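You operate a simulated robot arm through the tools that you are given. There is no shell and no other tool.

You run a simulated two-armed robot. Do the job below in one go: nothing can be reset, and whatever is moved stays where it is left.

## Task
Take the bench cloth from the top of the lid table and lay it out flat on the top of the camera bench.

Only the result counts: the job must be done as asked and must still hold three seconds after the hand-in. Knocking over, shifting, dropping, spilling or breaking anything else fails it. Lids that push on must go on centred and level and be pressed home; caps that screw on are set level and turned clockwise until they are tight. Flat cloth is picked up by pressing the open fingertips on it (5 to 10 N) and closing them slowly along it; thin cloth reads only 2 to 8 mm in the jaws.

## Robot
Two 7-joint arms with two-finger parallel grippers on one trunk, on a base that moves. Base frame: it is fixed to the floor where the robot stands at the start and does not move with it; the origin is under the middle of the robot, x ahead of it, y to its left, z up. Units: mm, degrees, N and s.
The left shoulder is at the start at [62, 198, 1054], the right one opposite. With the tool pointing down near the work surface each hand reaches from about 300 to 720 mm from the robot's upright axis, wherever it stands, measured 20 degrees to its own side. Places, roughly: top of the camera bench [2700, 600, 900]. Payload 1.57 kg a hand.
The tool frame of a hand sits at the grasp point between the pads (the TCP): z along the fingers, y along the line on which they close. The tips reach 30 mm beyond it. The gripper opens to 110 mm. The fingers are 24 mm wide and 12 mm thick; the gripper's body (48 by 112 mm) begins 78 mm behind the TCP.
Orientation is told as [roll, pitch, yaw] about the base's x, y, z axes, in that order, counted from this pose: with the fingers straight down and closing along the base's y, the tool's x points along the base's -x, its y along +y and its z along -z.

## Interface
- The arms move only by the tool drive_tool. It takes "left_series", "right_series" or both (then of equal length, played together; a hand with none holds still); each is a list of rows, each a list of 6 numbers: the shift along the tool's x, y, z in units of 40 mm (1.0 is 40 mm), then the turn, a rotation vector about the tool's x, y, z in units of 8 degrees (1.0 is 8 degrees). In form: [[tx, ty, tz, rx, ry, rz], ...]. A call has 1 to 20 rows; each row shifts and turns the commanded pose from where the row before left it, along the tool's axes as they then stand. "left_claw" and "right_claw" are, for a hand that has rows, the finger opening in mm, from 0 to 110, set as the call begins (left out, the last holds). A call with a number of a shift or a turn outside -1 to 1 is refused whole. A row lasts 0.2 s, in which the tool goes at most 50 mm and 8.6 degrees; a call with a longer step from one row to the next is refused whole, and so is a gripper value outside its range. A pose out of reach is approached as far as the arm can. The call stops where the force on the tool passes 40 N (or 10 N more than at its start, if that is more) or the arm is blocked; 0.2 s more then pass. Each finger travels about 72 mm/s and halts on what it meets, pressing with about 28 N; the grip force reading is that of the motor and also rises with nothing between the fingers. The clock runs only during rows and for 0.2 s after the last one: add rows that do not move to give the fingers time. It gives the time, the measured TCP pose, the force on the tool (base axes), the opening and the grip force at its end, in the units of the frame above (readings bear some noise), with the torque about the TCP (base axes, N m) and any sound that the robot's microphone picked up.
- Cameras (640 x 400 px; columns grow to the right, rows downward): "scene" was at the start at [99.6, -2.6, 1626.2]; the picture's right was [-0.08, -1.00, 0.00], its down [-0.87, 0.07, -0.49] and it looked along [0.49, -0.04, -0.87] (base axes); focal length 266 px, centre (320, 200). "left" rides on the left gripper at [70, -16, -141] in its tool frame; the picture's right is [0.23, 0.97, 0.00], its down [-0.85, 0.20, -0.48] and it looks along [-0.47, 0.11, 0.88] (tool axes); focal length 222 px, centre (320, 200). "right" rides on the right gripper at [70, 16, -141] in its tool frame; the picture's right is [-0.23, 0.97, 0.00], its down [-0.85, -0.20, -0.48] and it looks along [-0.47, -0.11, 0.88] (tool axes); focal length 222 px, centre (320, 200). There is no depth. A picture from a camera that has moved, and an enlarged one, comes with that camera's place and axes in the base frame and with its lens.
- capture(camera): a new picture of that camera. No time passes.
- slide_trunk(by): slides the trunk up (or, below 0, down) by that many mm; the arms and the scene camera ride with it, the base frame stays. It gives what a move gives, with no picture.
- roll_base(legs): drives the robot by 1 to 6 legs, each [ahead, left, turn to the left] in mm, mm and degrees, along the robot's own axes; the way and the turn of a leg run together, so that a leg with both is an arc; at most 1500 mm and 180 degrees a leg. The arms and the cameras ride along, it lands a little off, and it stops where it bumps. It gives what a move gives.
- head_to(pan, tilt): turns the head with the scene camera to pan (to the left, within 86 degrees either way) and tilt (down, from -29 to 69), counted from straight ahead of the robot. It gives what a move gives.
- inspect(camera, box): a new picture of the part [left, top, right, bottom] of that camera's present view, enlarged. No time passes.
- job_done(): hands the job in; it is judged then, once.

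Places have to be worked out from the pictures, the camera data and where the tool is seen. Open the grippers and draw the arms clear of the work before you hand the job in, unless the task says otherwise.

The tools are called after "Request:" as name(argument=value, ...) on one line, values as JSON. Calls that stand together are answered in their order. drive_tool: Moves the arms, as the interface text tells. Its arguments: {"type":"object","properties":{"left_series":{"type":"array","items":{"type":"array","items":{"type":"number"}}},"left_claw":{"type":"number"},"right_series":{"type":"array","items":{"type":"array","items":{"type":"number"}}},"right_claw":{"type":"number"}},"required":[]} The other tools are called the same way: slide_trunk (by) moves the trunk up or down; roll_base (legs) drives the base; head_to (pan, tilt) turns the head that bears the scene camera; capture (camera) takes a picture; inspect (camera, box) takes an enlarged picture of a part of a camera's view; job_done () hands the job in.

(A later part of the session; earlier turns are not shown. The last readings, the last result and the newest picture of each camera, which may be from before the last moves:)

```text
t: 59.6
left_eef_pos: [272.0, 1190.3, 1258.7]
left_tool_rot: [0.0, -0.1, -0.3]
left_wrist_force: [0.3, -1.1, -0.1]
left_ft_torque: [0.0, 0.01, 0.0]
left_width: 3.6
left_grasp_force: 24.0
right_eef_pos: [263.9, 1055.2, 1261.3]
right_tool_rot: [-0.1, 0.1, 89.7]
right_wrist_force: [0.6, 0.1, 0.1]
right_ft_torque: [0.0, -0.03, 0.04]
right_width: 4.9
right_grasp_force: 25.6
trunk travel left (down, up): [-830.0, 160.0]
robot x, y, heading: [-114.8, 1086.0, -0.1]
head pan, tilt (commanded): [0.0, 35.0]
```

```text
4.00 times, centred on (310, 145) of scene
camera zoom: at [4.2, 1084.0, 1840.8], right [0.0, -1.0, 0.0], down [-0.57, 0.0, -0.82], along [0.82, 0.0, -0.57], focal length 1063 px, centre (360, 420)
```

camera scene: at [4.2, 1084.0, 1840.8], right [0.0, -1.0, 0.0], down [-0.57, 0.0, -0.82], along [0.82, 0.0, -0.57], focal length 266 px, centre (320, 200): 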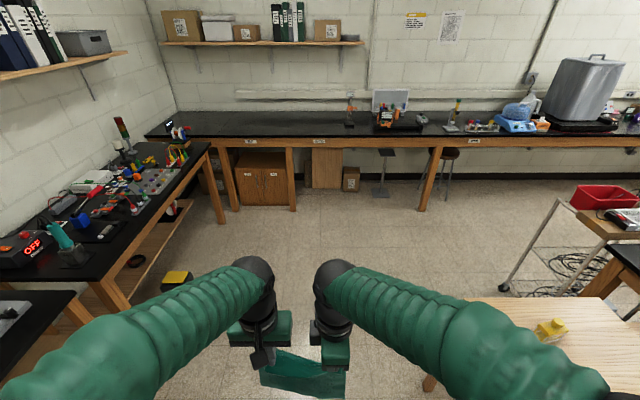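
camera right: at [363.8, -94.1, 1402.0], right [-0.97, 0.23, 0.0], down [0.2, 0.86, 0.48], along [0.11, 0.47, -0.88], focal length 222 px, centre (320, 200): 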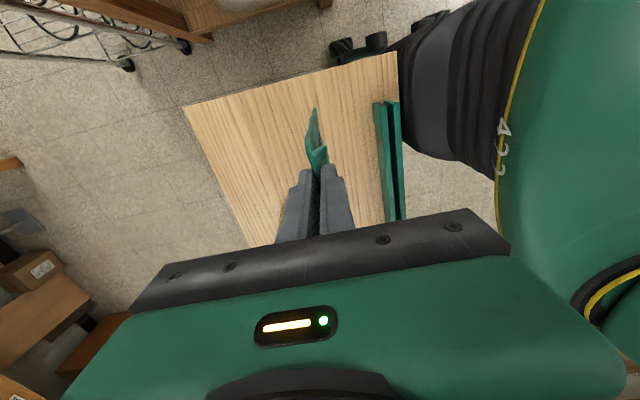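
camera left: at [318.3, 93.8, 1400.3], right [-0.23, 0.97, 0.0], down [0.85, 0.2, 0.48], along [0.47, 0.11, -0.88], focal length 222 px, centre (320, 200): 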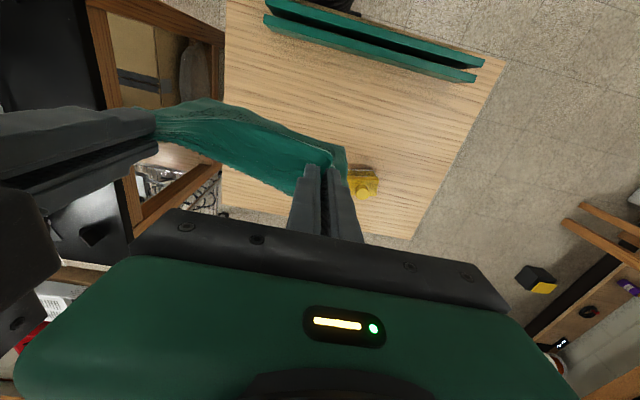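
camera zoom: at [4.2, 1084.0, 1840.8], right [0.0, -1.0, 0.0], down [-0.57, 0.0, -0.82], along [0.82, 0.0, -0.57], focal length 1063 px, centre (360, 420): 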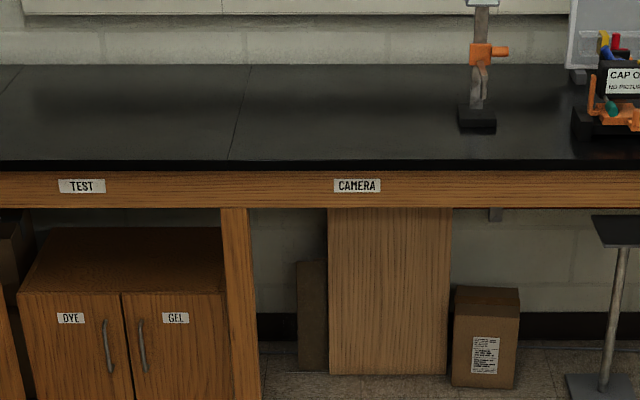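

The camera bench's left seam is at about y≈1390 and the stand base spans y≈730–835, so y≈1000–1270 is free. I drive forward 1500 mm and look again.

Request:
roll_base(legs=[[1500, 0, 0]])

Request:
head_to(pan=0, tilt=42)

Request:
capture(camera="scene")

```text
t: 67.2
left_eef_pos: [1797.3, 1168.3, 1260.7]
left_tool_rot: [0.1, -0.1, -1.1]
left_wrist_force: [-0.4, -0.3, 0.3]
left_ft_torque: [0.06, 0.0, -0.02]
left_width: 3.7
left_grasp_force: 24.2
right_eef_pos: [1788.4, 1033.7, 1261.4]
right_tool_rot: [-0.2, -0.1, 89.0]
right_wrist_force: [-0.1, 0.1, -0.4]
right_ft_torque: [0.01, -0.03, 0.08]
right_width: 4.8
right_grasp_force: 25.0
trunk travel left (down, up): [-830.0, 160.0]
robot x, y, heading: [1407.6, 1065.7, -1.2]
head pan, tilt (commanded): [0.0, 35.0]
```

```text
t: 67.9
left_eef_pos: [1797.5, 1167.2, 1259.5]
left_tool_rot: [0.1, -0.1, -1.1]
left_wrist_force: [-0.1, -0.7, -0.1]
left_ft_torque: [0.02, 0.0, -0.03]
left_width: 3.7
left_grasp_force: 24.4
right_eef_pos: [1788.5, 1033.1, 1260.0]
right_tool_rot: [-0.1, 0.0, 89.0]
right_wrist_force: [-0.3, 0.8, 0.6]
right_ft_torque: [0.01, -0.02, 0.06]
right_width: 4.8
right_grasp_force: 25.6
trunk travel left (down, up): [-830.0, 160.0]
robot x, y, heading: [1406.8, 1062.6, -1.1]
head pan, tilt (commanded): [0.0, 42.0]
```

```text
taken
camera scene: at [1524.5, 1065.8, 1830.4], right [-0.02, -1.0, 0.0], down [-0.67, 0.01, -0.74], along [0.74, -0.01, -0.67], focal length 266 px, centre (320, 200)
```

scene: 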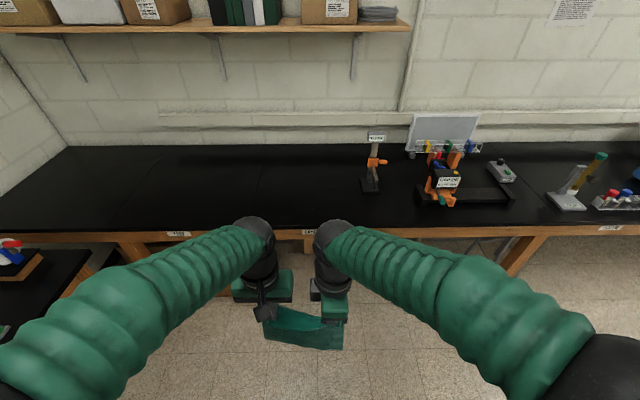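

I am at x≈1407, y≈1064 with the cloth still held. I zoom in on the bench for the front edge, the seam and the stand.

Request:
inspect(camera="scene", box=[160, 130, 400, 280])

Request:
inspect(camera="scene", box=[200, 210, 400, 360])

```text
2.67 times, centred on (280, 205) of scene
camera zoom: at [1524.5, 1065.8, 1830.4], right [-0.02, -1.0, 0.0], down [-0.67, 0.01, -0.74], along [0.74, -0.01, -0.67], focal length 709 px, centre (427, 187)
```

zoom: 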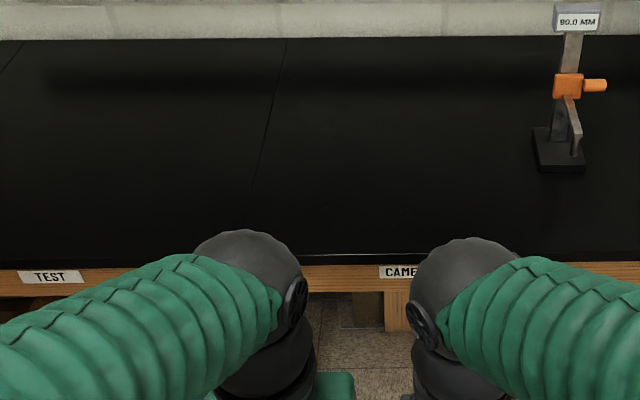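

```text
2.67 times, centred on (300, 285) of scene
camera zoom: at [1524.5, 1065.8, 1830.4], right [-0.02, -1.0, 0.0], down [-0.67, 0.01, -0.74], along [0.74, -0.01, -0.67], focal length 709 px, centre (373, -27)
```

zoom: 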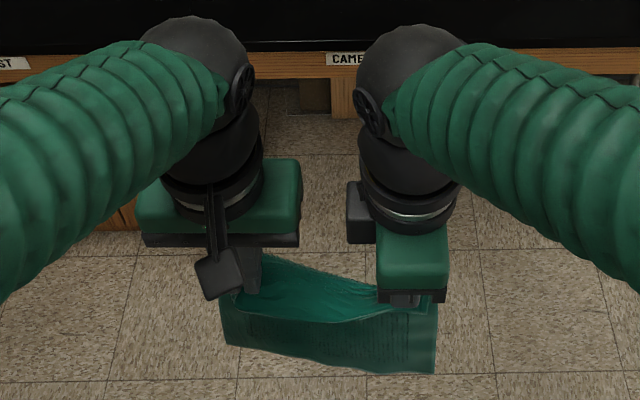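

The front edge is at about x≈2385, the seam at y≈1386 and the stand base at y≈750–830, x≈2600–2720. The hands' midline y≈1101 suits the free area. I straighten the heading and go on to x≈2100.

Request:
roll_base(legs=[[0, 0, 1.1], [500, 10, 0], [190, 0, 0]])

Request:
head_to(pan=0, tilt=55)

Request:
capture(camera="scene")

Request:
capture(camera="left")

Request:
capture(camera="right")

```text
t: 72.3
left_eef_pos: [2474.5, 1191.5, 1260.6]
left_tool_rot: [0.1, -0.3, 0.4]
left_wrist_force: [0.0, 0.6, 0.4]
left_ft_torque: [0.02, -0.02, -0.07]
left_width: 3.6
left_grasp_force: 24.9
right_eef_pos: [2469.6, 1056.9, 1262.8]
right_tool_rot: [-0.3, 0.0, 90.5]
right_wrist_force: [0.1, 0.9, -0.1]
right_ft_torque: [0.0, -0.01, 0.02]
right_width: 4.7
right_grasp_force: 25.2
trunk travel left (down, up): [-830.0, 160.0]
robot x, y, heading: [2092.3, 1078.0, 0.4]
head pan, tilt (commanded): [0.0, 42.0]
```

```text
t: 73.0
left_eef_pos: [2475.9, 1191.4, 1260.4]
left_tool_rot: [0.0, -0.2, 0.5]
left_wrist_force: [0.0, -0.5, 0.8]
left_ft_torque: [0.04, 0.01, 0.0]
left_width: 3.4
left_grasp_force: 24.5
right_eef_pos: [2470.6, 1057.5, 1261.8]
right_tool_rot: [-0.2, 0.0, 90.5]
right_wrist_force: [0.6, 0.8, 1.1]
right_ft_torque: [-0.03, 0.0, 0.02]
right_width: 4.7
right_grasp_force: 25.8
trunk travel left (down, up): [-830.0, 160.0]
robot x, y, heading: [2091.3, 1078.2, 0.6]
head pan, tilt (commanded): [0.0, 55.0]
```

```text
taken
camera scene: at [2195.1, 1082.5, 1812.8], right [0.01, -1.0, 0.0], down [-0.82, -0.01, -0.57], along [0.57, 0.0, -0.82], focal length 266 px, centre (320, 200)
```

scene: 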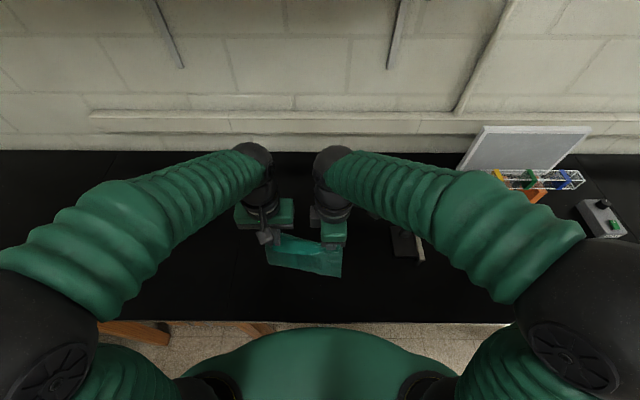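

```text
taken
camera left: at [2406.3, 1175.7, 1401.2], right [-0.24, 0.97, 0.0], down [0.85, 0.21, 0.48], along [0.47, 0.11, -0.88], focal length 222 px, centre (320, 200)
```

left: 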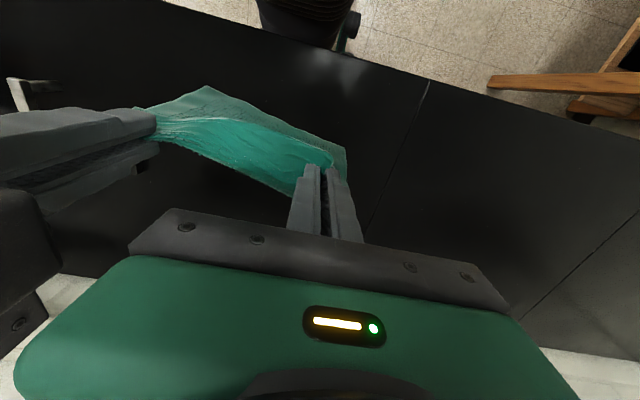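

```text
taken
camera right: at [2453.6, 988.6, 1403.1], right [-0.98, 0.22, 0.0], down [0.19, 0.86, 0.48], along [0.11, 0.47, -0.88], focal length 222 px, centre (320, 200)
```

right: 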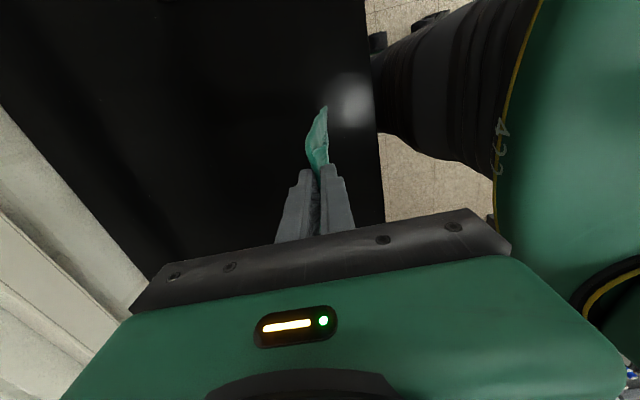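

The robot is at x≈2092; front edge x≈2363 and seam y≈1383 are confirmed by the left camera. The cloth's held edge sags between the hands, so I spread them apart gently and watch the forces.

Request:
drive_tool(left_series=[[0, 0.125, 0, 0, 0, 0], [0, 0.125, 0, 0, 0, 0], [0, 0, 0, 0, 0, 0]], right_series=[[0.125, 0, 0, 0, 0, 0], [0.125, 0, 0, 0, 0, 0], [0, 0, 0, 0, 0, 0]])

Request:
inspect(camera="left", box=[60, 50, 420, 275])

Request:
inspect(camera="scene", box=[220, 190, 380, 290])

```text
t: 73.8
left_eef_pos: [2477.9, 1200.8, 1260.2]
left_tool_rot: [-0.2, 0.0, 0.4]
left_wrist_force: [-2.6, -22.3, 1.7]
left_ft_torque: [-0.74, 0.12, -0.18]
left_width: 4.3
left_grasp_force: 24.8
right_eef_pos: [2472.9, 1048.1, 1262.0]
right_tool_rot: [-0.2, -0.1, 90.6]
right_wrist_force: [3.2, 23.1, -1.3]
right_ft_torque: [0.6, -0.09, -0.07]
right_width: 4.5
right_grasp_force: 25.5
trunk travel left (down, up): [-830.0, 160.0]
robot x, y, heading: [2094.7, 1077.7, 0.3]
head pan, tilt (commanded): [0.0, 55.0]
```

```text
1.78 times, centred on (240, 162) of left
camera zoom: at [2407.8, 1184.5, 1401.4], right [-0.23, 0.97, 0.0], down [0.85, 0.21, 0.48], along [0.47, 0.11, -0.88], focal length 395 px, centre (462, 267)
```

zoom: 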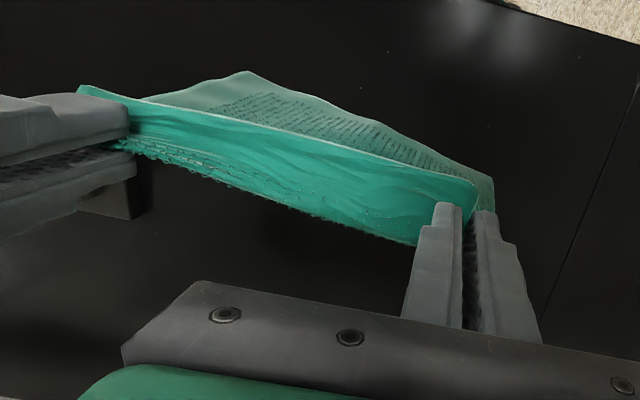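

```text
4.00 times, centred on (300, 240) of scene
camera zoom: at [2197.4, 1082.5, 1812.5], right [0.01, -1.0, 0.0], down [-0.82, -0.01, -0.57], along [0.57, 0.0, -0.82], focal length 1063 px, centre (400, 40)
```

zoom: 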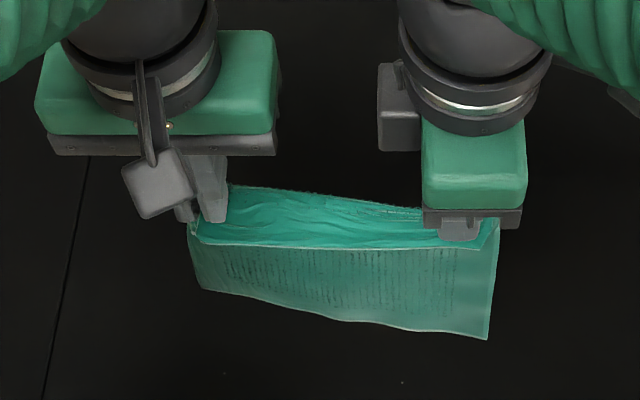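

The cloth became taut with 22 N of tension, which is too much. I bring the hands back together by 4 mm each.

Request:
drive_tool(left_series=[[0, -0.1, 0, 0, 0, 0], [0, 0, 0, 0, 0, 0]], right_series=[[-0.1, 0, 0, 0, 0, 0], [0, 0, 0, 0, 0, 0]])

Request:
inspect(camera="left", box=[60, 50, 420, 275])

Request:
inspect(camera="scene", box=[220, 190, 380, 290])

```text
t: 74.4
left_eef_pos: [2478.2, 1198.5, 1259.6]
left_tool_rot: [0.0, -0.1, 0.4]
left_wrist_force: [-0.9, -11.2, 0.2]
left_ft_torque: [-0.36, 0.06, -0.08]
left_width: 3.9
left_grasp_force: 24.3
right_eef_pos: [2471.1, 1050.3, 1260.3]
right_tool_rot: [-0.1, 0.1, 90.5]
right_wrist_force: [1.3, 11.5, -1.2]
right_ft_torque: [0.31, -0.05, -0.03]
right_width: 4.6
right_grasp_force: 25.2
trunk travel left (down, up): [-830.0, 160.0]
robot x, y, heading: [2091.2, 1077.4, 0.6]
head pan, tilt (commanded): [0.0, 55.0]
```

```text
1.78 times, centred on (240, 162) of left
camera zoom: at [2407.5, 1182.2, 1400.8], right [-0.24, 0.97, 0.0], down [0.85, 0.21, 0.48], along [0.47, 0.11, -0.88], focal length 395 px, centre (462, 267)
```

zoom: 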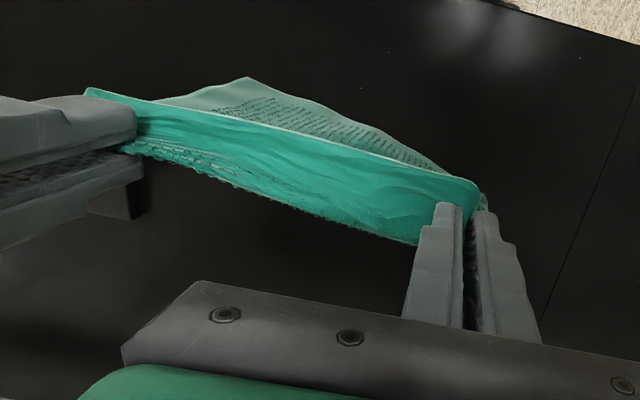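

```text
4.00 times, centred on (300, 240) of scene
camera zoom: at [2197.0, 1082.5, 1812.6], right [0.01, -1.0, 0.0], down [-0.82, -0.01, -0.57], along [0.57, 0.0, -0.82], focal length 1063 px, centre (400, 40)
```

zoom: 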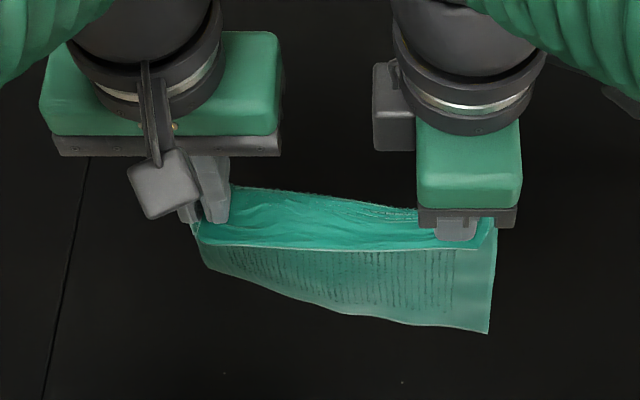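

Still 11 N; I ease another 2 mm each.

Request:
drive_tool(left_series=[[0, -0.06, 0, 0, 0, 0], [0, 0, 0, 0, 0, 0]], right_series=[[-0.06, 0, 0, 0, 0, 0], [0, 0, 0, 0, 0, 0]])

Request:
inspect(camera="right", box=[200, 60, 440, 260])

Request:
inspect(camera="scene", box=[220, 190, 380, 290])

```text
t: 75.0
left_eef_pos: [2478.8, 1197.2, 1259.7]
left_tool_rot: [0.0, -0.1, 0.5]
left_wrist_force: [-0.6, -2.8, 0.1]
left_ft_torque: [-0.04, 0.0, -0.06]
left_width: 3.6
left_grasp_force: 24.7
right_eef_pos: [2471.8, 1052.8, 1259.7]
right_tool_rot: [-0.2, 0.1, 90.5]
right_wrist_force: [-0.3, 1.9, -0.4]
right_ft_torque: [0.06, -0.04, 0.01]
right_width: 4.8
right_grasp_force: 24.3
trunk travel left (down, up): [-830.0, 160.0]
robot x, y, heading: [2093.5, 1080.8, 0.7]
head pan, tilt (commanded): [0.0, 55.0]
```

```text
2.00 times, centred on (320, 160) of right
camera zoom: at [2455.2, 984.7, 1402.6], right [-0.98, 0.22, 0.0], down [0.19, 0.86, 0.48], along [0.11, 0.47, -0.88], focal length 444 px, centre (320, 280)
```

zoom: 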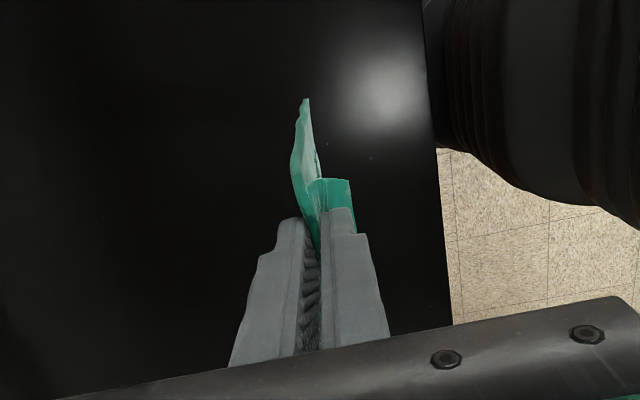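

```text
4.00 times, centred on (300, 240) of scene
camera zoom: at [2197.0, 1082.5, 1812.6], right [0.01, -1.0, 0.0], down [-0.82, -0.01, -0.57], along [0.57, 0.0, -0.82], focal length 1063 px, centre (400, 40)
```

zoom: 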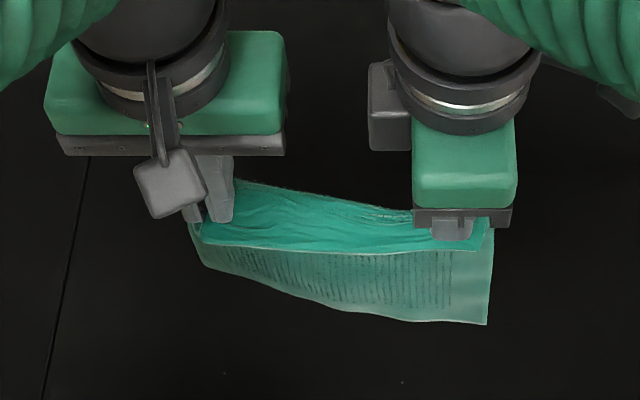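

Tension is now a gentle 2–3 N. For more clearance from the stand I shift the robot 50 mm left, then reach forward with both hands to about x≈2690 at the present height.

Request:
roll_base(legs=[[0, 50, -0.5]])

Request:
drive_tool(left_series=[[-0.5, 0, 0, 0, 0, 0], [-0.6, 0, 0, 0, 0, 0], [-0.6, 0, 0, 0, 0, 0], [-0.6, 0, 0, 0, 0, 0], [-0.5, 0, 0, 0, 0, 0], [0, 0, 0, 0, 0, 0]], right_series=[[0, -0.5, 0, 0, 0, 0], [0, -0.6, 0, 0, 0, 0], [0, -0.6, 0, 0, 0, 0], [0, -0.6, 0, 0, 0, 0], [0, -0.5, 0, 0, 0, 0], [0, 0, 0, 0, 0, 0]])

Request:
capture(camera="scene")

Request:
capture(camera="right")

```text
t: 75.9
left_eef_pos: [2477.2, 1227.3, 1261.6]
left_tool_rot: [0.4, -0.2, -0.2]
left_wrist_force: [-0.2, -1.3, -0.4]
left_ft_torque: [0.05, 0.01, -0.05]
left_width: 3.7
left_grasp_force: 24.6
right_eef_pos: [2471.4, 1085.7, 1261.5]
right_tool_rot: [-0.2, -0.5, 89.8]
right_wrist_force: [0.4, 0.3, -0.5]
right_ft_torque: [0.08, -0.03, 0.0]
right_width: 4.7
right_grasp_force: 24.9
trunk travel left (down, up): [-830.0, 160.0]
robot x, y, heading: [2091.4, 1129.0, -0.4]
head pan, tilt (commanded): [0.0, 55.0]
```

```text
t: 77.3
left_eef_pos: [2589.3, 1242.9, 1260.5]
left_tool_rot: [-0.2, -0.2, -0.1]
left_wrist_force: [0.8, 1.0, -0.5]
left_ft_torque: [-0.03, 0.02, -0.04]
left_width: 3.8
left_grasp_force: 24.2
right_eef_pos: [2583.6, 1101.3, 1260.9]
right_tool_rot: [-0.1, 0.1, 90.0]
right_wrist_force: [-0.5, 1.1, 0.2]
right_ft_torque: [0.01, -0.02, 0.05]
right_width: 4.5
right_grasp_force: 25.0
trunk travel left (down, up): [-830.0, 160.0]
robot x, y, heading: [2092.9, 1129.9, 0.0]
head pan, tilt (commanded): [0.0, 55.0]
```

```text
taken
camera scene: at [2198.4, 1143.5, 1812.5], right [0.0, -1.0, 0.01], down [-0.82, 0.0, -0.57], along [0.57, -0.01, -0.82], focal length 266 px, centre (320, 200)
```

scene: 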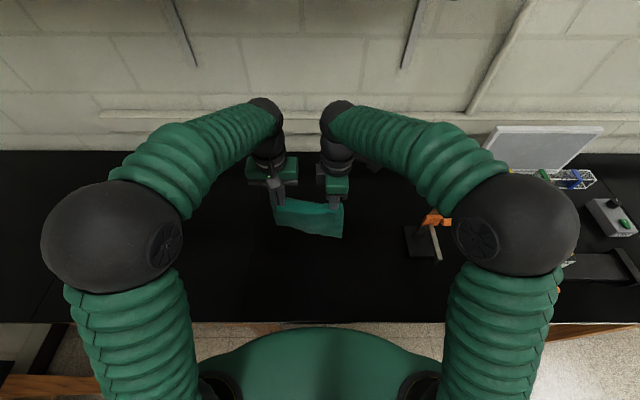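

```text
taken
camera right: at [2566.1, 1034.2, 1402.9], right [-0.97, 0.23, 0.0], down [0.2, 0.86, 0.48], along [0.11, 0.46, -0.88], focal length 222 px, centre (320, 200)
```

right: 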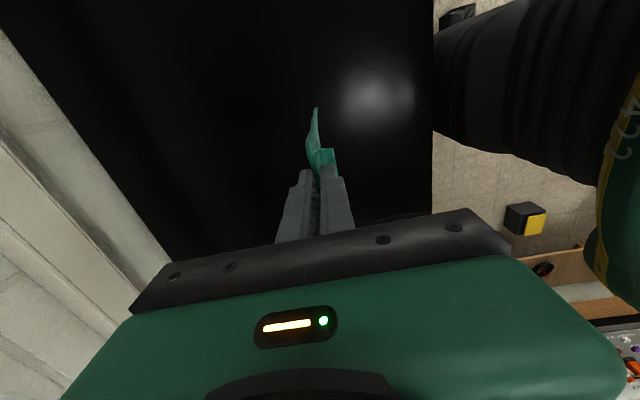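

The elbow and forearm are well above and clear of the stand. I continue forward another 100 mm.

Request:
drive_tool(left_series=[[-0.5, 0, 0, 0, 0, 0], [-0.5, 0, 0, 0, 0, 0], [-0.5, 0, 0, 0, 0, 0], [-0.5, 0, 0, 0, 0, 0], [-0.5, 0, 0, 0, 0, 0], [0, 0, 0, 0, 0, 0]], right_series=[[0, -0.5, 0, 0, 0, 0], [0, -0.5, 0, 0, 0, 0], [0, -0.5, 0, 0, 0, 0], [0, -0.5, 0, 0, 0, 0], [0, -0.5, 0, 0, 0, 0], [0, 0, 0, 0, 0, 0]])

Request:
slide_trunk(by=-90)

Request:
capture(camera="scene")

Request:
inspect(camera="scene", box=[240, 150, 400, 250])

Request:
capture(camera="right")

Request:
capture(camera="left")

```text
t: 78.7
left_eef_pos: [2691.3, 1220.1, 1261.7]
left_tool_rot: [0.7, -0.2, -0.2]
left_wrist_force: [0.0, -2.0, -0.4]
left_ft_torque: [-0.02, -0.02, -0.04]
left_width: 3.5
left_grasp_force: 24.0
right_eef_pos: [2683.3, 1077.7, 1262.1]
right_tool_rot: [-0.1, -0.7, 89.8]
right_wrist_force: [-0.2, 2.0, -0.7]
right_ft_torque: [0.09, -0.04, 0.06]
right_width: 4.8
right_grasp_force: 24.7
trunk travel left (down, up): [-830.0, 160.0]
robot x, y, heading: [2091.6, 1123.7, -0.0]
head pan, tilt (commanded): [0.0, 55.0]
```

```text
t: 80.0
left_eef_pos: [2691.9, 1231.4, 1171.8]
left_tool_rot: [0.3, -0.2, -0.2]
left_wrist_force: [0.4, -1.1, 0.5]
left_ft_torque: [-0.01, 0.03, -0.05]
left_width: 3.6
left_grasp_force: 24.5
right_eef_pos: [2684.1, 1088.8, 1170.9]
right_tool_rot: [-0.1, -0.2, 89.8]
right_wrist_force: [0.4, 1.9, -0.7]
right_ft_torque: [0.03, -0.01, 0.03]
right_width: 4.6
right_grasp_force: 25.6
trunk travel left (down, up): [-740.0, 250.0]
robot x, y, heading: [2091.5, 1131.2, -0.0]
head pan, tilt (commanded): [0.0, 55.0]
```

```text
taken
camera scene: at [2200.3, 1132.9, 1722.4], right [0.0, -1.0, 0.0], down [-0.82, 0.0, -0.57], along [0.57, 0.0, -0.82], focal length 266 px, centre (320, 200)
```

scene: 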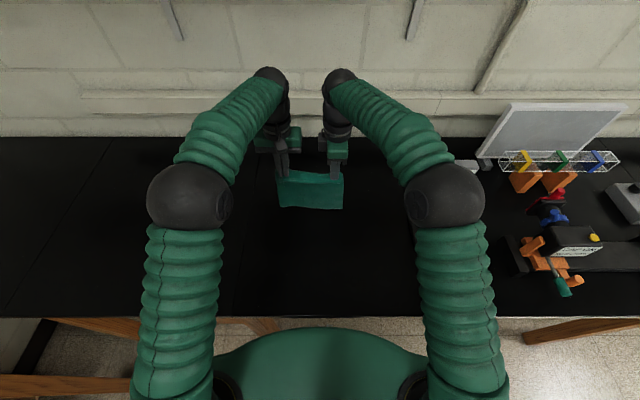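

```text
4.00 times, centred on (320, 200) of scene
camera zoom: at [2200.3, 1132.9, 1722.4], right [0.0, -1.0, 0.0], down [-0.82, 0.0, -0.57], along [0.57, 0.0, -0.82], focal length 1063 px, centre (320, 200)
```

zoom: 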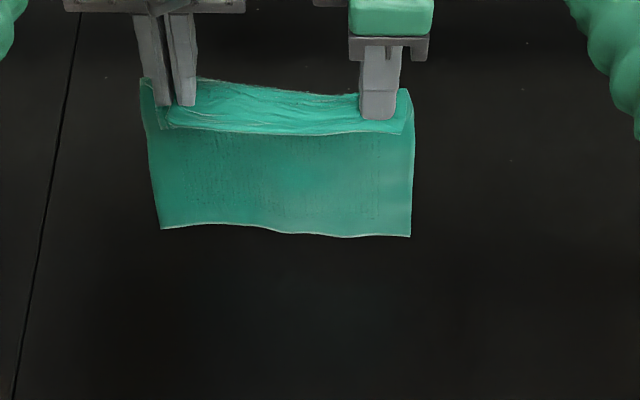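

```text
taken
camera right: at [2666.7, 1020.7, 1312.8], right [-0.97, 0.23, 0.0], down [0.2, 0.85, 0.48], along [0.11, 0.47, -0.88], focal length 222 px, centre (320, 200)
```

right: 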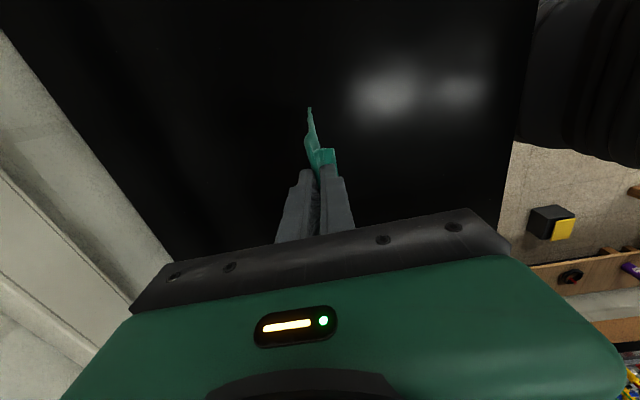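

```text
taken
camera left: at [2621.1, 1215.5, 1311.8], right [-0.22, 0.97, 0.0], down [0.85, 0.19, 0.48], along [0.47, 0.11, -0.88], focal length 222 px, centre (320, 200)
```

left: 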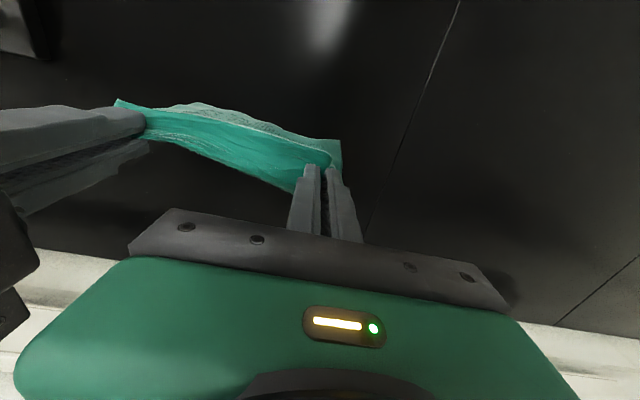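

The cloth hangs about 165 mm below the tips; its bottom edge is at about z≈980, with hands at x≈2690. I lower straight down 70 mm to bring the free edge just above the bench and look.

Request:
drive_tool(left_series=[[0, 0, 0.35, 0, 0, 0], [0, 0, 0.35, 0, 0, 0], [0, 0, 0.35, 0, 0, 0], [0, 0, 0.35, 0, 0, 0], [0, 0, 0.35, 0, 0, 0], [0, 0, 0, 0, 0, 0], [0, 0, 0, 0, 0, 0]], right_series=[[0, 0, 0.35, 0, 0, 0], [0, 0, 0.35, 0, 0, 0], [0, 0, 0.35, 0, 0, 0], [0, 0, 0.35, 0, 0, 0], [0, 0, 0.35, 0, 0, 0], [0, 0, 0, 0, 0, 0], [0, 0, 0, 0, 0, 0]])

Request:
inspect(camera="scene", box=[240, 150, 400, 250])

Request:
inspect(camera="right", box=[200, 60, 440, 260])

Request:
capture(camera="scene")

```text
t: 81.6
left_eef_pos: [2692.3, 1228.2, 1101.1]
left_tool_rot: [0.5, -0.2, -0.2]
left_wrist_force: [0.2, -0.6, 0.2]
left_ft_torque: [0.01, -0.02, -0.01]
left_width: 3.5
left_grasp_force: 24.2
right_eef_pos: [2683.6, 1088.0, 1100.8]
right_tool_rot: [-0.2, -0.3, 89.8]
right_wrist_force: [0.7, 0.7, -0.5]
right_ft_torque: [-0.03, -0.04, 0.04]
right_width: 4.6
right_grasp_force: 24.5
trunk travel left (down, up): [-740.0, 250.0]
robot x, y, heading: [2090.1, 1126.7, 0.1]
head pan, tilt (commanded): [0.0, 55.0]
```

```text
4.00 times, centred on (320, 200) of scene
camera zoom: at [2199.1, 1129.5, 1722.4], right [0.0, -1.0, 0.0], down [-0.82, 0.0, -0.57], along [0.57, 0.0, -0.82], focal length 1063 px, centre (320, 200)
```

zoom: 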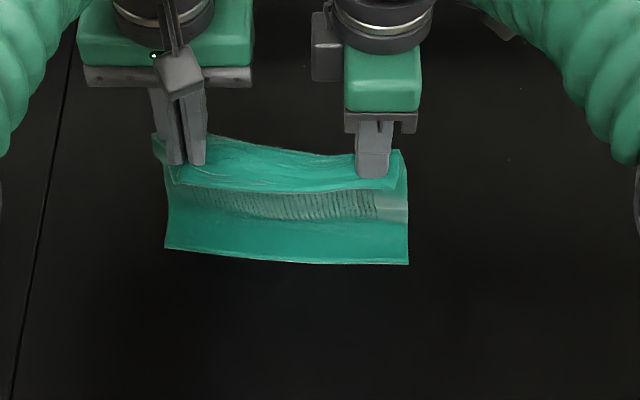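

```text
2.00 times, centred on (320, 160) of right
camera zoom: at [2666.6, 1019.1, 1242.9], right [-0.97, 0.23, 0.0], down [0.2, 0.85, 0.48], along [0.11, 0.47, -0.87], focal length 444 px, centre (320, 280)
```

zoom: 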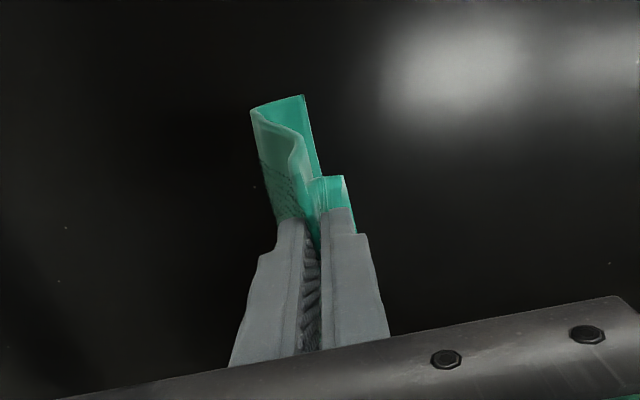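

```text
taken
camera scene: at [2199.1, 1129.5, 1722.4], right [0.0, -1.0, 0.0], down [-0.82, 0.0, -0.57], along [0.57, 0.0, -0.82], focal length 266 px, centre (320, 200)
```

scene: 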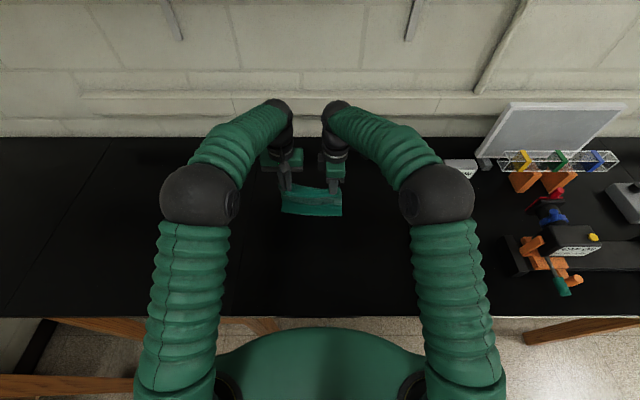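

The free edge reached the bench sooner than judged, and the bottom is curling towards the robot, which is the wrong way. I raise the hands again 70 mm to let it hang free, then will lower while retreating so it trails to the far side.

Request:
drive_tool(left_series=[[0, 0, -0.35, 0, 0, 0], [0, 0, -0.35, 0, 0, 0], [0, 0, -0.35, 0, 0, 0], [0, 0, -0.35, 0, 0, 0], [0, 0, -0.35, 0, 0, 0], [0, 0, 0, 0, 0, 0], [0, 0, 0, 0, 0, 0], [0, 0, 0, 0, 0, 0], [0, 0, 0, 0, 0, 0], [0, 0, 0, 0, 0, 0]], right_series=[[0, 0, -0.35, 0, 0, 0], [0, 0, -0.35, 0, 0, 0], [0, 0, -0.35, 0, 0, 0], [0, 0, -0.35, 0, 0, 0], [0, 0, -0.35, 0, 0, 0], [0, 0, 0, 0, 0, 0], [0, 0, 0, 0, 0, 0], [0, 0, 0, 0, 0, 0], [0, 0, 0, 0, 0, 0], [0, 0, 0, 0, 0, 0]])

Request:
inspect(camera="right", box=[200, 60, 440, 260])

Request:
inspect(camera="scene", box=[240, 150, 400, 250])

Request:
capture(camera="left")

```text
t: 83.8
left_eef_pos: [2691.0, 1228.7, 1170.4]
left_tool_rot: [0.4, 0.0, -0.2]
left_wrist_force: [0.9, -1.2, 0.0]
left_ft_torque: [-0.01, 0.02, -0.06]
left_width: 3.9
left_grasp_force: 24.5
right_eef_pos: [2685.8, 1088.4, 1171.9]
right_tool_rot: [-0.1, -0.3, 89.9]
right_wrist_force: [0.3, 1.5, -0.5]
right_ft_torque: [0.03, -0.03, 0.0]
right_width: 4.6
right_grasp_force: 24.9
trunk travel left (down, up): [-740.0, 250.0]
robot x, y, heading: [2095.6, 1128.5, -0.1]
head pan, tilt (commanded): [0.0, 55.0]
```

```text
2.00 times, centred on (320, 160) of right
camera zoom: at [2667.4, 1018.7, 1313.4], right [-0.97, 0.23, 0.0], down [0.2, 0.85, 0.48], along [0.11, 0.47, -0.88], focal length 444 px, centre (320, 280)
```

zoom: 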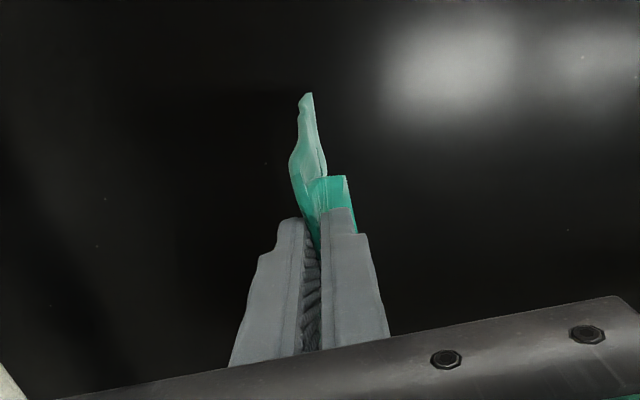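

```text
4.00 times, centred on (320, 200) of scene
camera zoom: at [2199.7, 1129.6, 1722.4], right [0.0, -1.0, 0.0], down [-0.82, 0.0, -0.57], along [0.57, 0.0, -0.82], focal length 1063 px, centre (320, 200)
```

zoom: 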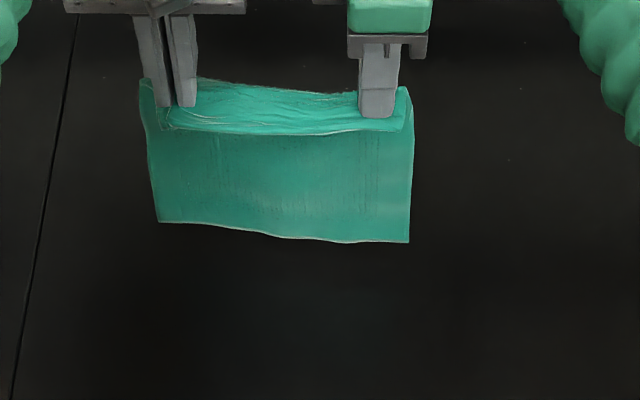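

```text
taken
camera left: at [2619.7, 1212.5, 1312.0], right [-0.22, 0.97, 0.01], down [0.85, 0.19, 0.48], along [0.47, 0.11, -0.88], focal length 222 px, centre (320, 200)
```

left: 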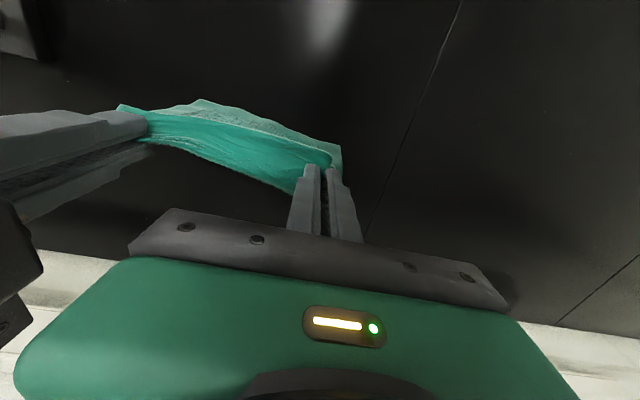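

The cloth hangs straight again: its bottom edge at z≈970–990, and the bench top looks to be nearer z≈925. I start lowering while drawing both hands back towards the robot, so the free edge touches down and trails to the far side.

Request:
drive_tool(left_series=[[0.3, 0, 0.2, 0, 0, 0], [0.45, 0, 0.3, 0, 0, 0], [0.45, 0, 0.3, 0, 0, 0], [0.45, 0, 0.3, 0, 0, 0], [0.45, 0, 0.3, 0, 0, 0], [0.4, 0, 0.3, 0, 0, 0]], right_series=[[0, 0.3, 0.2, 0, 0, 0], [0, 0.45, 0.3, 0, 0, 0], [0, 0.45, 0.3, 0, 0, 0], [0, 0.45, 0.3, 0, 0, 0], [0, 0.45, 0.3, 0, 0, 0], [0, 0.4, 0.3, 0, 0, 0]])

Request:
inspect(camera="right", box=[200, 60, 440, 260])

Request:
inspect(camera="scene", box=[240, 150, 400, 250])

```text
t: 85.2
left_eef_pos: [2590.2, 1229.4, 1101.7]
left_tool_rot: [0.4, -0.2, -0.2]
left_wrist_force: [0.3, -1.5, 0.3]
left_ft_torque: [-0.05, -0.03, -0.05]
left_width: 3.5
left_grasp_force: 24.2
right_eef_pos: [2584.0, 1089.3, 1103.4]
right_tool_rot: [-0.3, -0.3, 89.8]
right_wrist_force: [1.0, 1.7, 0.1]
right_ft_torque: [0.04, -0.07, 0.03]
right_width: 4.9
right_grasp_force: 24.9
trunk travel left (down, up): [-740.0, 250.0]
robot x, y, heading: [2095.7, 1126.5, -0.0]
head pan, tilt (commanded): [0.0, 55.0]
```

```text
2.00 times, centred on (320, 160) of right
camera zoom: at [2564.8, 1018.9, 1244.8], right [-0.97, 0.23, 0.0], down [0.2, 0.85, 0.48], along [0.11, 0.47, -0.87], focal length 444 px, centre (320, 280)
```

zoom: 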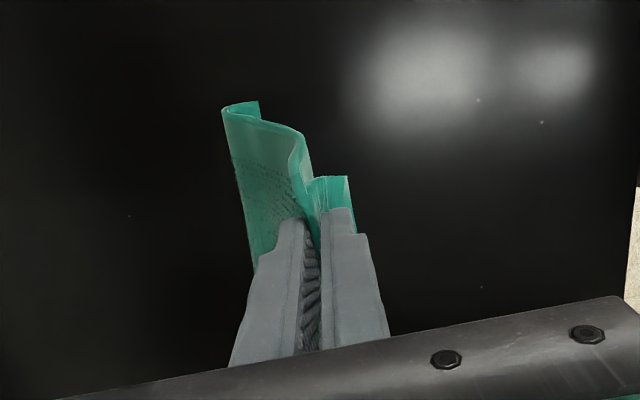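

```text
4.00 times, centred on (320, 200) of scene
camera zoom: at [2197.2, 1129.5, 1722.6], right [0.0, -1.0, 0.0], down [-0.82, 0.0, -0.57], along [0.57, 0.0, -0.82], focal length 1063 px, centre (320, 200)
```

zoom: 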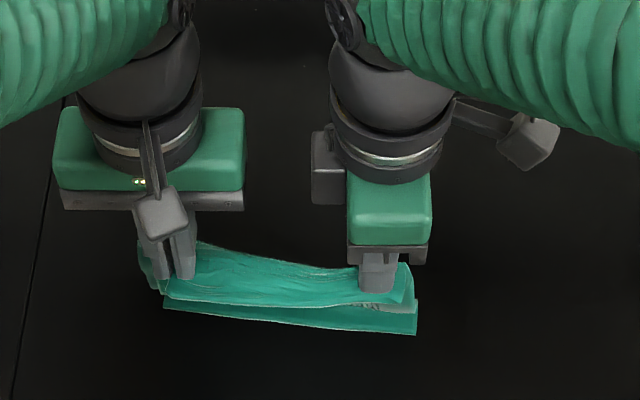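

The last 30 mm curled towards the robot again on touching (bench top at z≈927, free edge folded under). I lift it clear, go forward to x≈2705, let it settle just above the bench, and then will drag it back slowly at nearly constant height so the edge trails.

Request:
drive_tool(left_series=[[0, 0, -0.35, 0, 0, 0], [0, 0, -0.35, 0, 0, 0], [0, 0, -0.35, 0, 0, 0], [0, 0, -0.35, 0, 0, 0], [0, 0, -0.35, 0, 0, 0], [-0.3, 0, 0, 0, 0, 0], [-0.5, 0, 0, 0, 0, 0], [-0.5, 0, 0, 0, 0, 0], [-0.5, 0, 0, 0, 0, 0], [-0.5, 0, 0, 0, 0, 0], [-0.4, 0, 0, 0, 0, 0], [-0.2, 0, 0, 0, 0, 0], [0, 0, 0, 0, 0, 0], [0, 0, 0, 0, 0, 0], [0, 0, 0, 0, 0, 0], [0, 0, 0, 0, 0, 0], [0, 0, 0, 0, 0, 0], [0, 0, 0, 0, 0, 0]], right_series=[[0, 0, -0.35, 0, 0, 0], [0, 0, -0.35, 0, 0, 0], [0, 0, -0.35, 0, 0, 0], [0, 0, -0.35, 0, 0, 0], [0, 0, -0.35, 0, 0, 0], [0, -0.3, 0, 0, 0, 0], [0, -0.5, 0, 0, 0, 0], [0, -0.5, 0, 0, 0, 0], [0, -0.5, 0, 0, 0, 0], [0, -0.5, 0, 0, 0, 0], [0, -0.4, 0, 0, 0, 0], [0, -0.2, 0, 0, 0, 0], [0, 0, 0, 0, 0, 0], [0, 0, 0, 0, 0, 0], [0, 0, 0, 0, 0, 0], [0, 0, 0, 0, 0, 0], [0, 0, 0, 0, 0, 0], [0, 0, 0, 0, 0, 0]])

Request:
drive_tool(left_series=[[0, 0, 0.2, 0, 0, 0], [0, 0, 0.2, 0, 0, 0], [0, 0, 0.2, 0, 0, 0], [0, 0, 0.15, 0, 0, 0], [0, 0, 0, 0, 0, 0], [0, 0, 0, 0, 0, 0], [0, 0, 0, 0, 0, 0], [0, 0, 0, 0, 0, 0]], right_series=[[0, 0, 0.2, 0, 0, 0], [0, 0, 0.2, 0, 0, 0], [0, 0, 0.2, 0, 0, 0], [0, 0, 0.15, 0, 0, 0], [0, 0, 0, 0, 0, 0], [0, 0, 0, 0, 0, 0], [0, 0, 0, 0, 0, 0], [0, 0, 0, 0, 0, 0]])

Request:
inspect(camera="right", box=[200, 60, 440, 260])

Request:
inspect(camera="scene", box=[240, 150, 400, 250])

```text
t: 89.0
left_eef_pos: [2707.8, 1229.0, 1173.7]
left_tool_rot: [0.4, -0.1, -0.2]
left_wrist_force: [0.7, -1.1, -1.2]
left_ft_torque: [0.0, 0.02, -0.04]
left_width: 3.7
left_grasp_force: 25.2
right_eef_pos: [2699.1, 1086.6, 1173.1]
right_tool_rot: [-0.1, -0.4, 89.8]
right_wrist_force: [0.0, 1.5, -0.5]
right_ft_torque: [0.05, -0.07, 0.02]
right_width: 4.5
right_grasp_force: 24.9
trunk travel left (down, up): [-740.0, 250.0]
robot x, y, heading: [2096.4, 1124.1, 0.0]
head pan, tilt (commanded): [0.0, 55.0]
```

```text
t: 90.8
left_eef_pos: [2706.8, 1229.5, 1142.5]
left_tool_rot: [0.5, -0.1, -0.2]
left_wrist_force: [-0.7, -0.1, -0.1]
left_ft_torque: [-0.04, 0.02, -0.03]
left_width: 4.1
left_grasp_force: 24.3
right_eef_pos: [2701.1, 1087.7, 1143.8]
right_tool_rot: [-0.1, -0.3, 89.7]
right_wrist_force: [1.0, 1.8, -0.1]
right_ft_torque: [0.0, -0.03, 0.0]
right_width: 4.7
right_grasp_force: 25.2
trunk travel left (down, up): [-740.0, 250.0]
robot x, y, heading: [2093.3, 1128.5, -0.0]
head pan, tilt (commanded): [0.0, 55.0]
```

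```text
2.00 times, centred on (320, 160) of right
camera zoom: at [2682.6, 1018.5, 1284.5], right [-0.97, 0.23, 0.0], down [0.2, 0.85, 0.48], along [0.11, 0.47, -0.88], focal length 444 px, centre (320, 280)
```

zoom: 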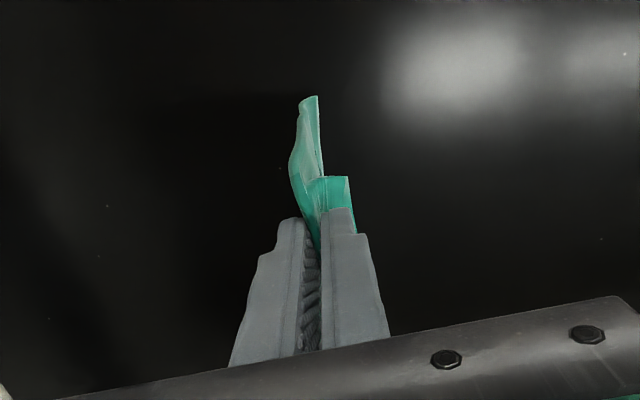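

```text
4.00 times, centred on (320, 200) of scene
camera zoom: at [2199.8, 1129.6, 1722.4], right [0.0, -1.0, 0.0], down [-0.82, 0.0, -0.57], along [0.57, 0.0, -0.82], focal length 1063 px, centre (320, 200)
```

zoom: 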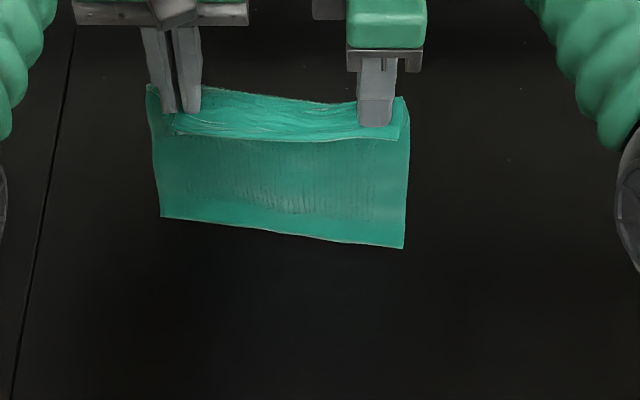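

The edge is about at the bench surface now. I drag both hands back slowly with very little descent so the free edge trails behind.

Request:
drive_tool(left_series=[[0.15, 0, 0.03, 0, 0, 0], [0.2, 0, 0.04, 0, 0, 0], [0.2, 0, 0.04, 0, 0, 0], [0.2, 0, 0.04, 0, 0, 0], [0.2, 0, 0.04, 0, 0, 0], [0.2, 0, 0.04, 0, 0, 0]], right_series=[[0, 0.15, 0.03, 0, 0, 0], [0, 0.2, 0.04, 0, 0, 0], [0, 0.2, 0.04, 0, 0, 0], [0, 0.2, 0.04, 0, 0, 0], [0, 0.2, 0.04, 0, 0, 0], [0, 0.2, 0.04, 0, 0, 0]])

Request:
inspect(camera="right", box=[200, 60, 440, 260])

Request:
inspect(camera="scene", box=[240, 150, 400, 250])

```text
t: 92.2
left_eef_pos: [2661.9, 1228.4, 1134.0]
left_tool_rot: [0.5, -0.2, -0.1]
left_wrist_force: [1.1, -1.8, 0.8]
left_ft_torque: [-0.01, 0.01, -0.03]
left_width: 3.8
left_grasp_force: 24.8
right_eef_pos: [2653.4, 1087.4, 1132.9]
right_tool_rot: [-0.3, -0.4, 89.8]
right_wrist_force: [1.5, 1.4, 0.2]
right_ft_torque: [0.05, -0.04, 0.03]
right_width: 4.5
right_grasp_force: 25.2
trunk travel left (down, up): [-740.0, 250.0]
robot x, y, heading: [2091.8, 1126.4, -0.1]
head pan, tilt (commanded): [0.0, 55.0]
```

```text
2.00 times, centred on (320, 160) of right
camera zoom: at [2635.3, 1017.9, 1274.7], right [-0.97, 0.23, 0.0], down [0.2, 0.85, 0.48], along [0.11, 0.47, -0.87], focal length 444 px, centre (320, 280)
```

zoom: 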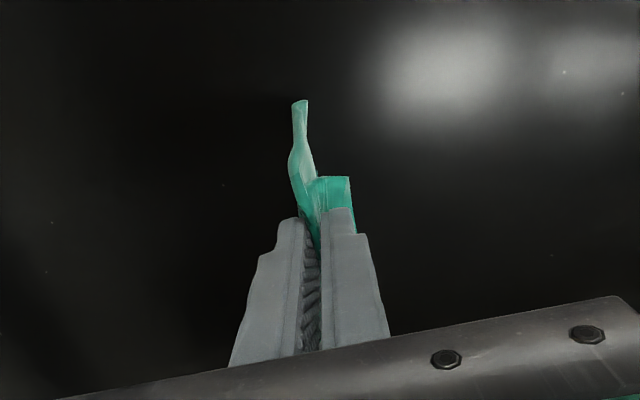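

```text
4.00 times, centred on (320, 200) of scene
camera zoom: at [2198.2, 1129.5, 1722.5], right [0.0, -1.0, 0.0], down [-0.82, 0.0, -0.57], along [0.57, 0.0, -0.82], focal length 1063 px, centre (320, 200)
```

zoom: 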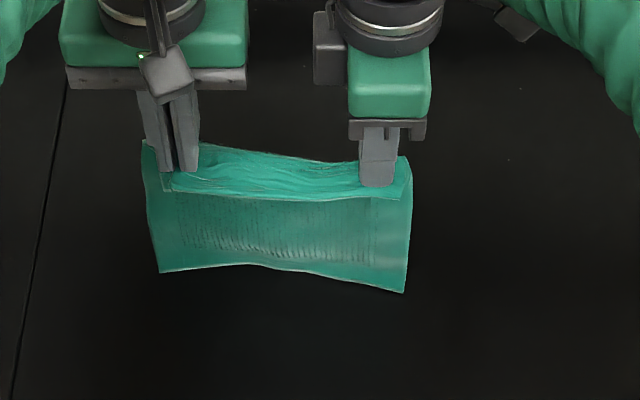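

The edge hangs almost straight, slightly trailing (bottom at z≈923). I continue retreating with a slightly greater descent.

Request:
drive_tool(left_series=[[0.15, 0, 0.05, 0, 0, 0], [0.15, 0, 0.06, 0, 0, 0], [0.15, 0, 0.06, 0, 0, 0], [0.15, 0, 0.06, 0, 0, 0], [0.15, 0, 0.06, 0, 0, 0]], right_series=[[0, 0.15, 0.05, 0, 0, 0], [0, 0.15, 0.06, 0, 0, 0], [0, 0.15, 0.06, 0, 0, 0], [0, 0.15, 0.06, 0, 0, 0], [0, 0.15, 0.06, 0, 0, 0]])

Request:
inspect(camera="right", box=[200, 60, 440, 260])

Request:
inspect(camera="scene", box=[240, 150, 400, 250])

```text
t: 93.4
left_eef_pos: [2629.8, 1228.9, 1123.0]
left_tool_rot: [0.3, -0.2, -0.3]
left_wrist_force: [-0.5, -2.0, 0.3]
left_ft_torque: [-0.03, -0.03, -0.04]
left_width: 3.6
left_grasp_force: 24.5
right_eef_pos: [2624.1, 1086.8, 1124.1]
right_tool_rot: [-0.2, -0.4, 89.8]
right_wrist_force: [0.2, 2.0, 0.4]
right_ft_torque: [0.02, -0.02, 0.01]
right_width: 4.6
right_grasp_force: 25.6
trunk travel left (down, up): [-740.0, 250.0]
robot x, y, heading: [2090.6, 1129.9, -0.3]
head pan, tilt (commanded): [0.0, 55.0]
```

```text
2.00 times, centred on (320, 160) of right
camera zoom: at [2605.0, 1017.9, 1264.7], right [-0.97, 0.23, 0.0], down [0.2, 0.85, 0.48], along [0.11, 0.47, -0.87], focal length 444 px, centre (320, 280)
```

zoom: 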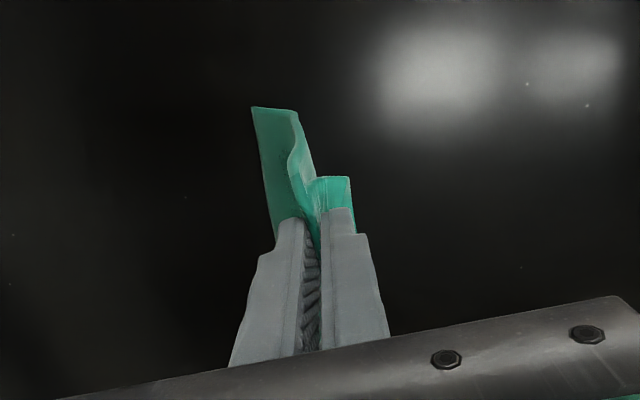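

```text
4.00 times, centred on (320, 200) of scene
camera zoom: at [2197.6, 1129.5, 1722.5], right [0.0, -1.0, 0.0], down [-0.82, 0.0, -0.57], along [0.57, 0.0, -0.82], focal length 1063 px, centre (320, 200)
```

zoom: 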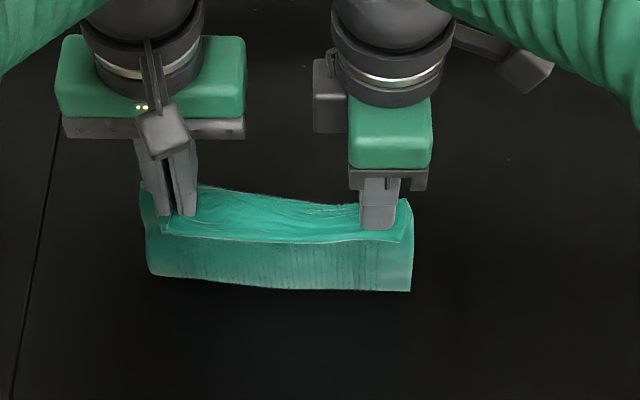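

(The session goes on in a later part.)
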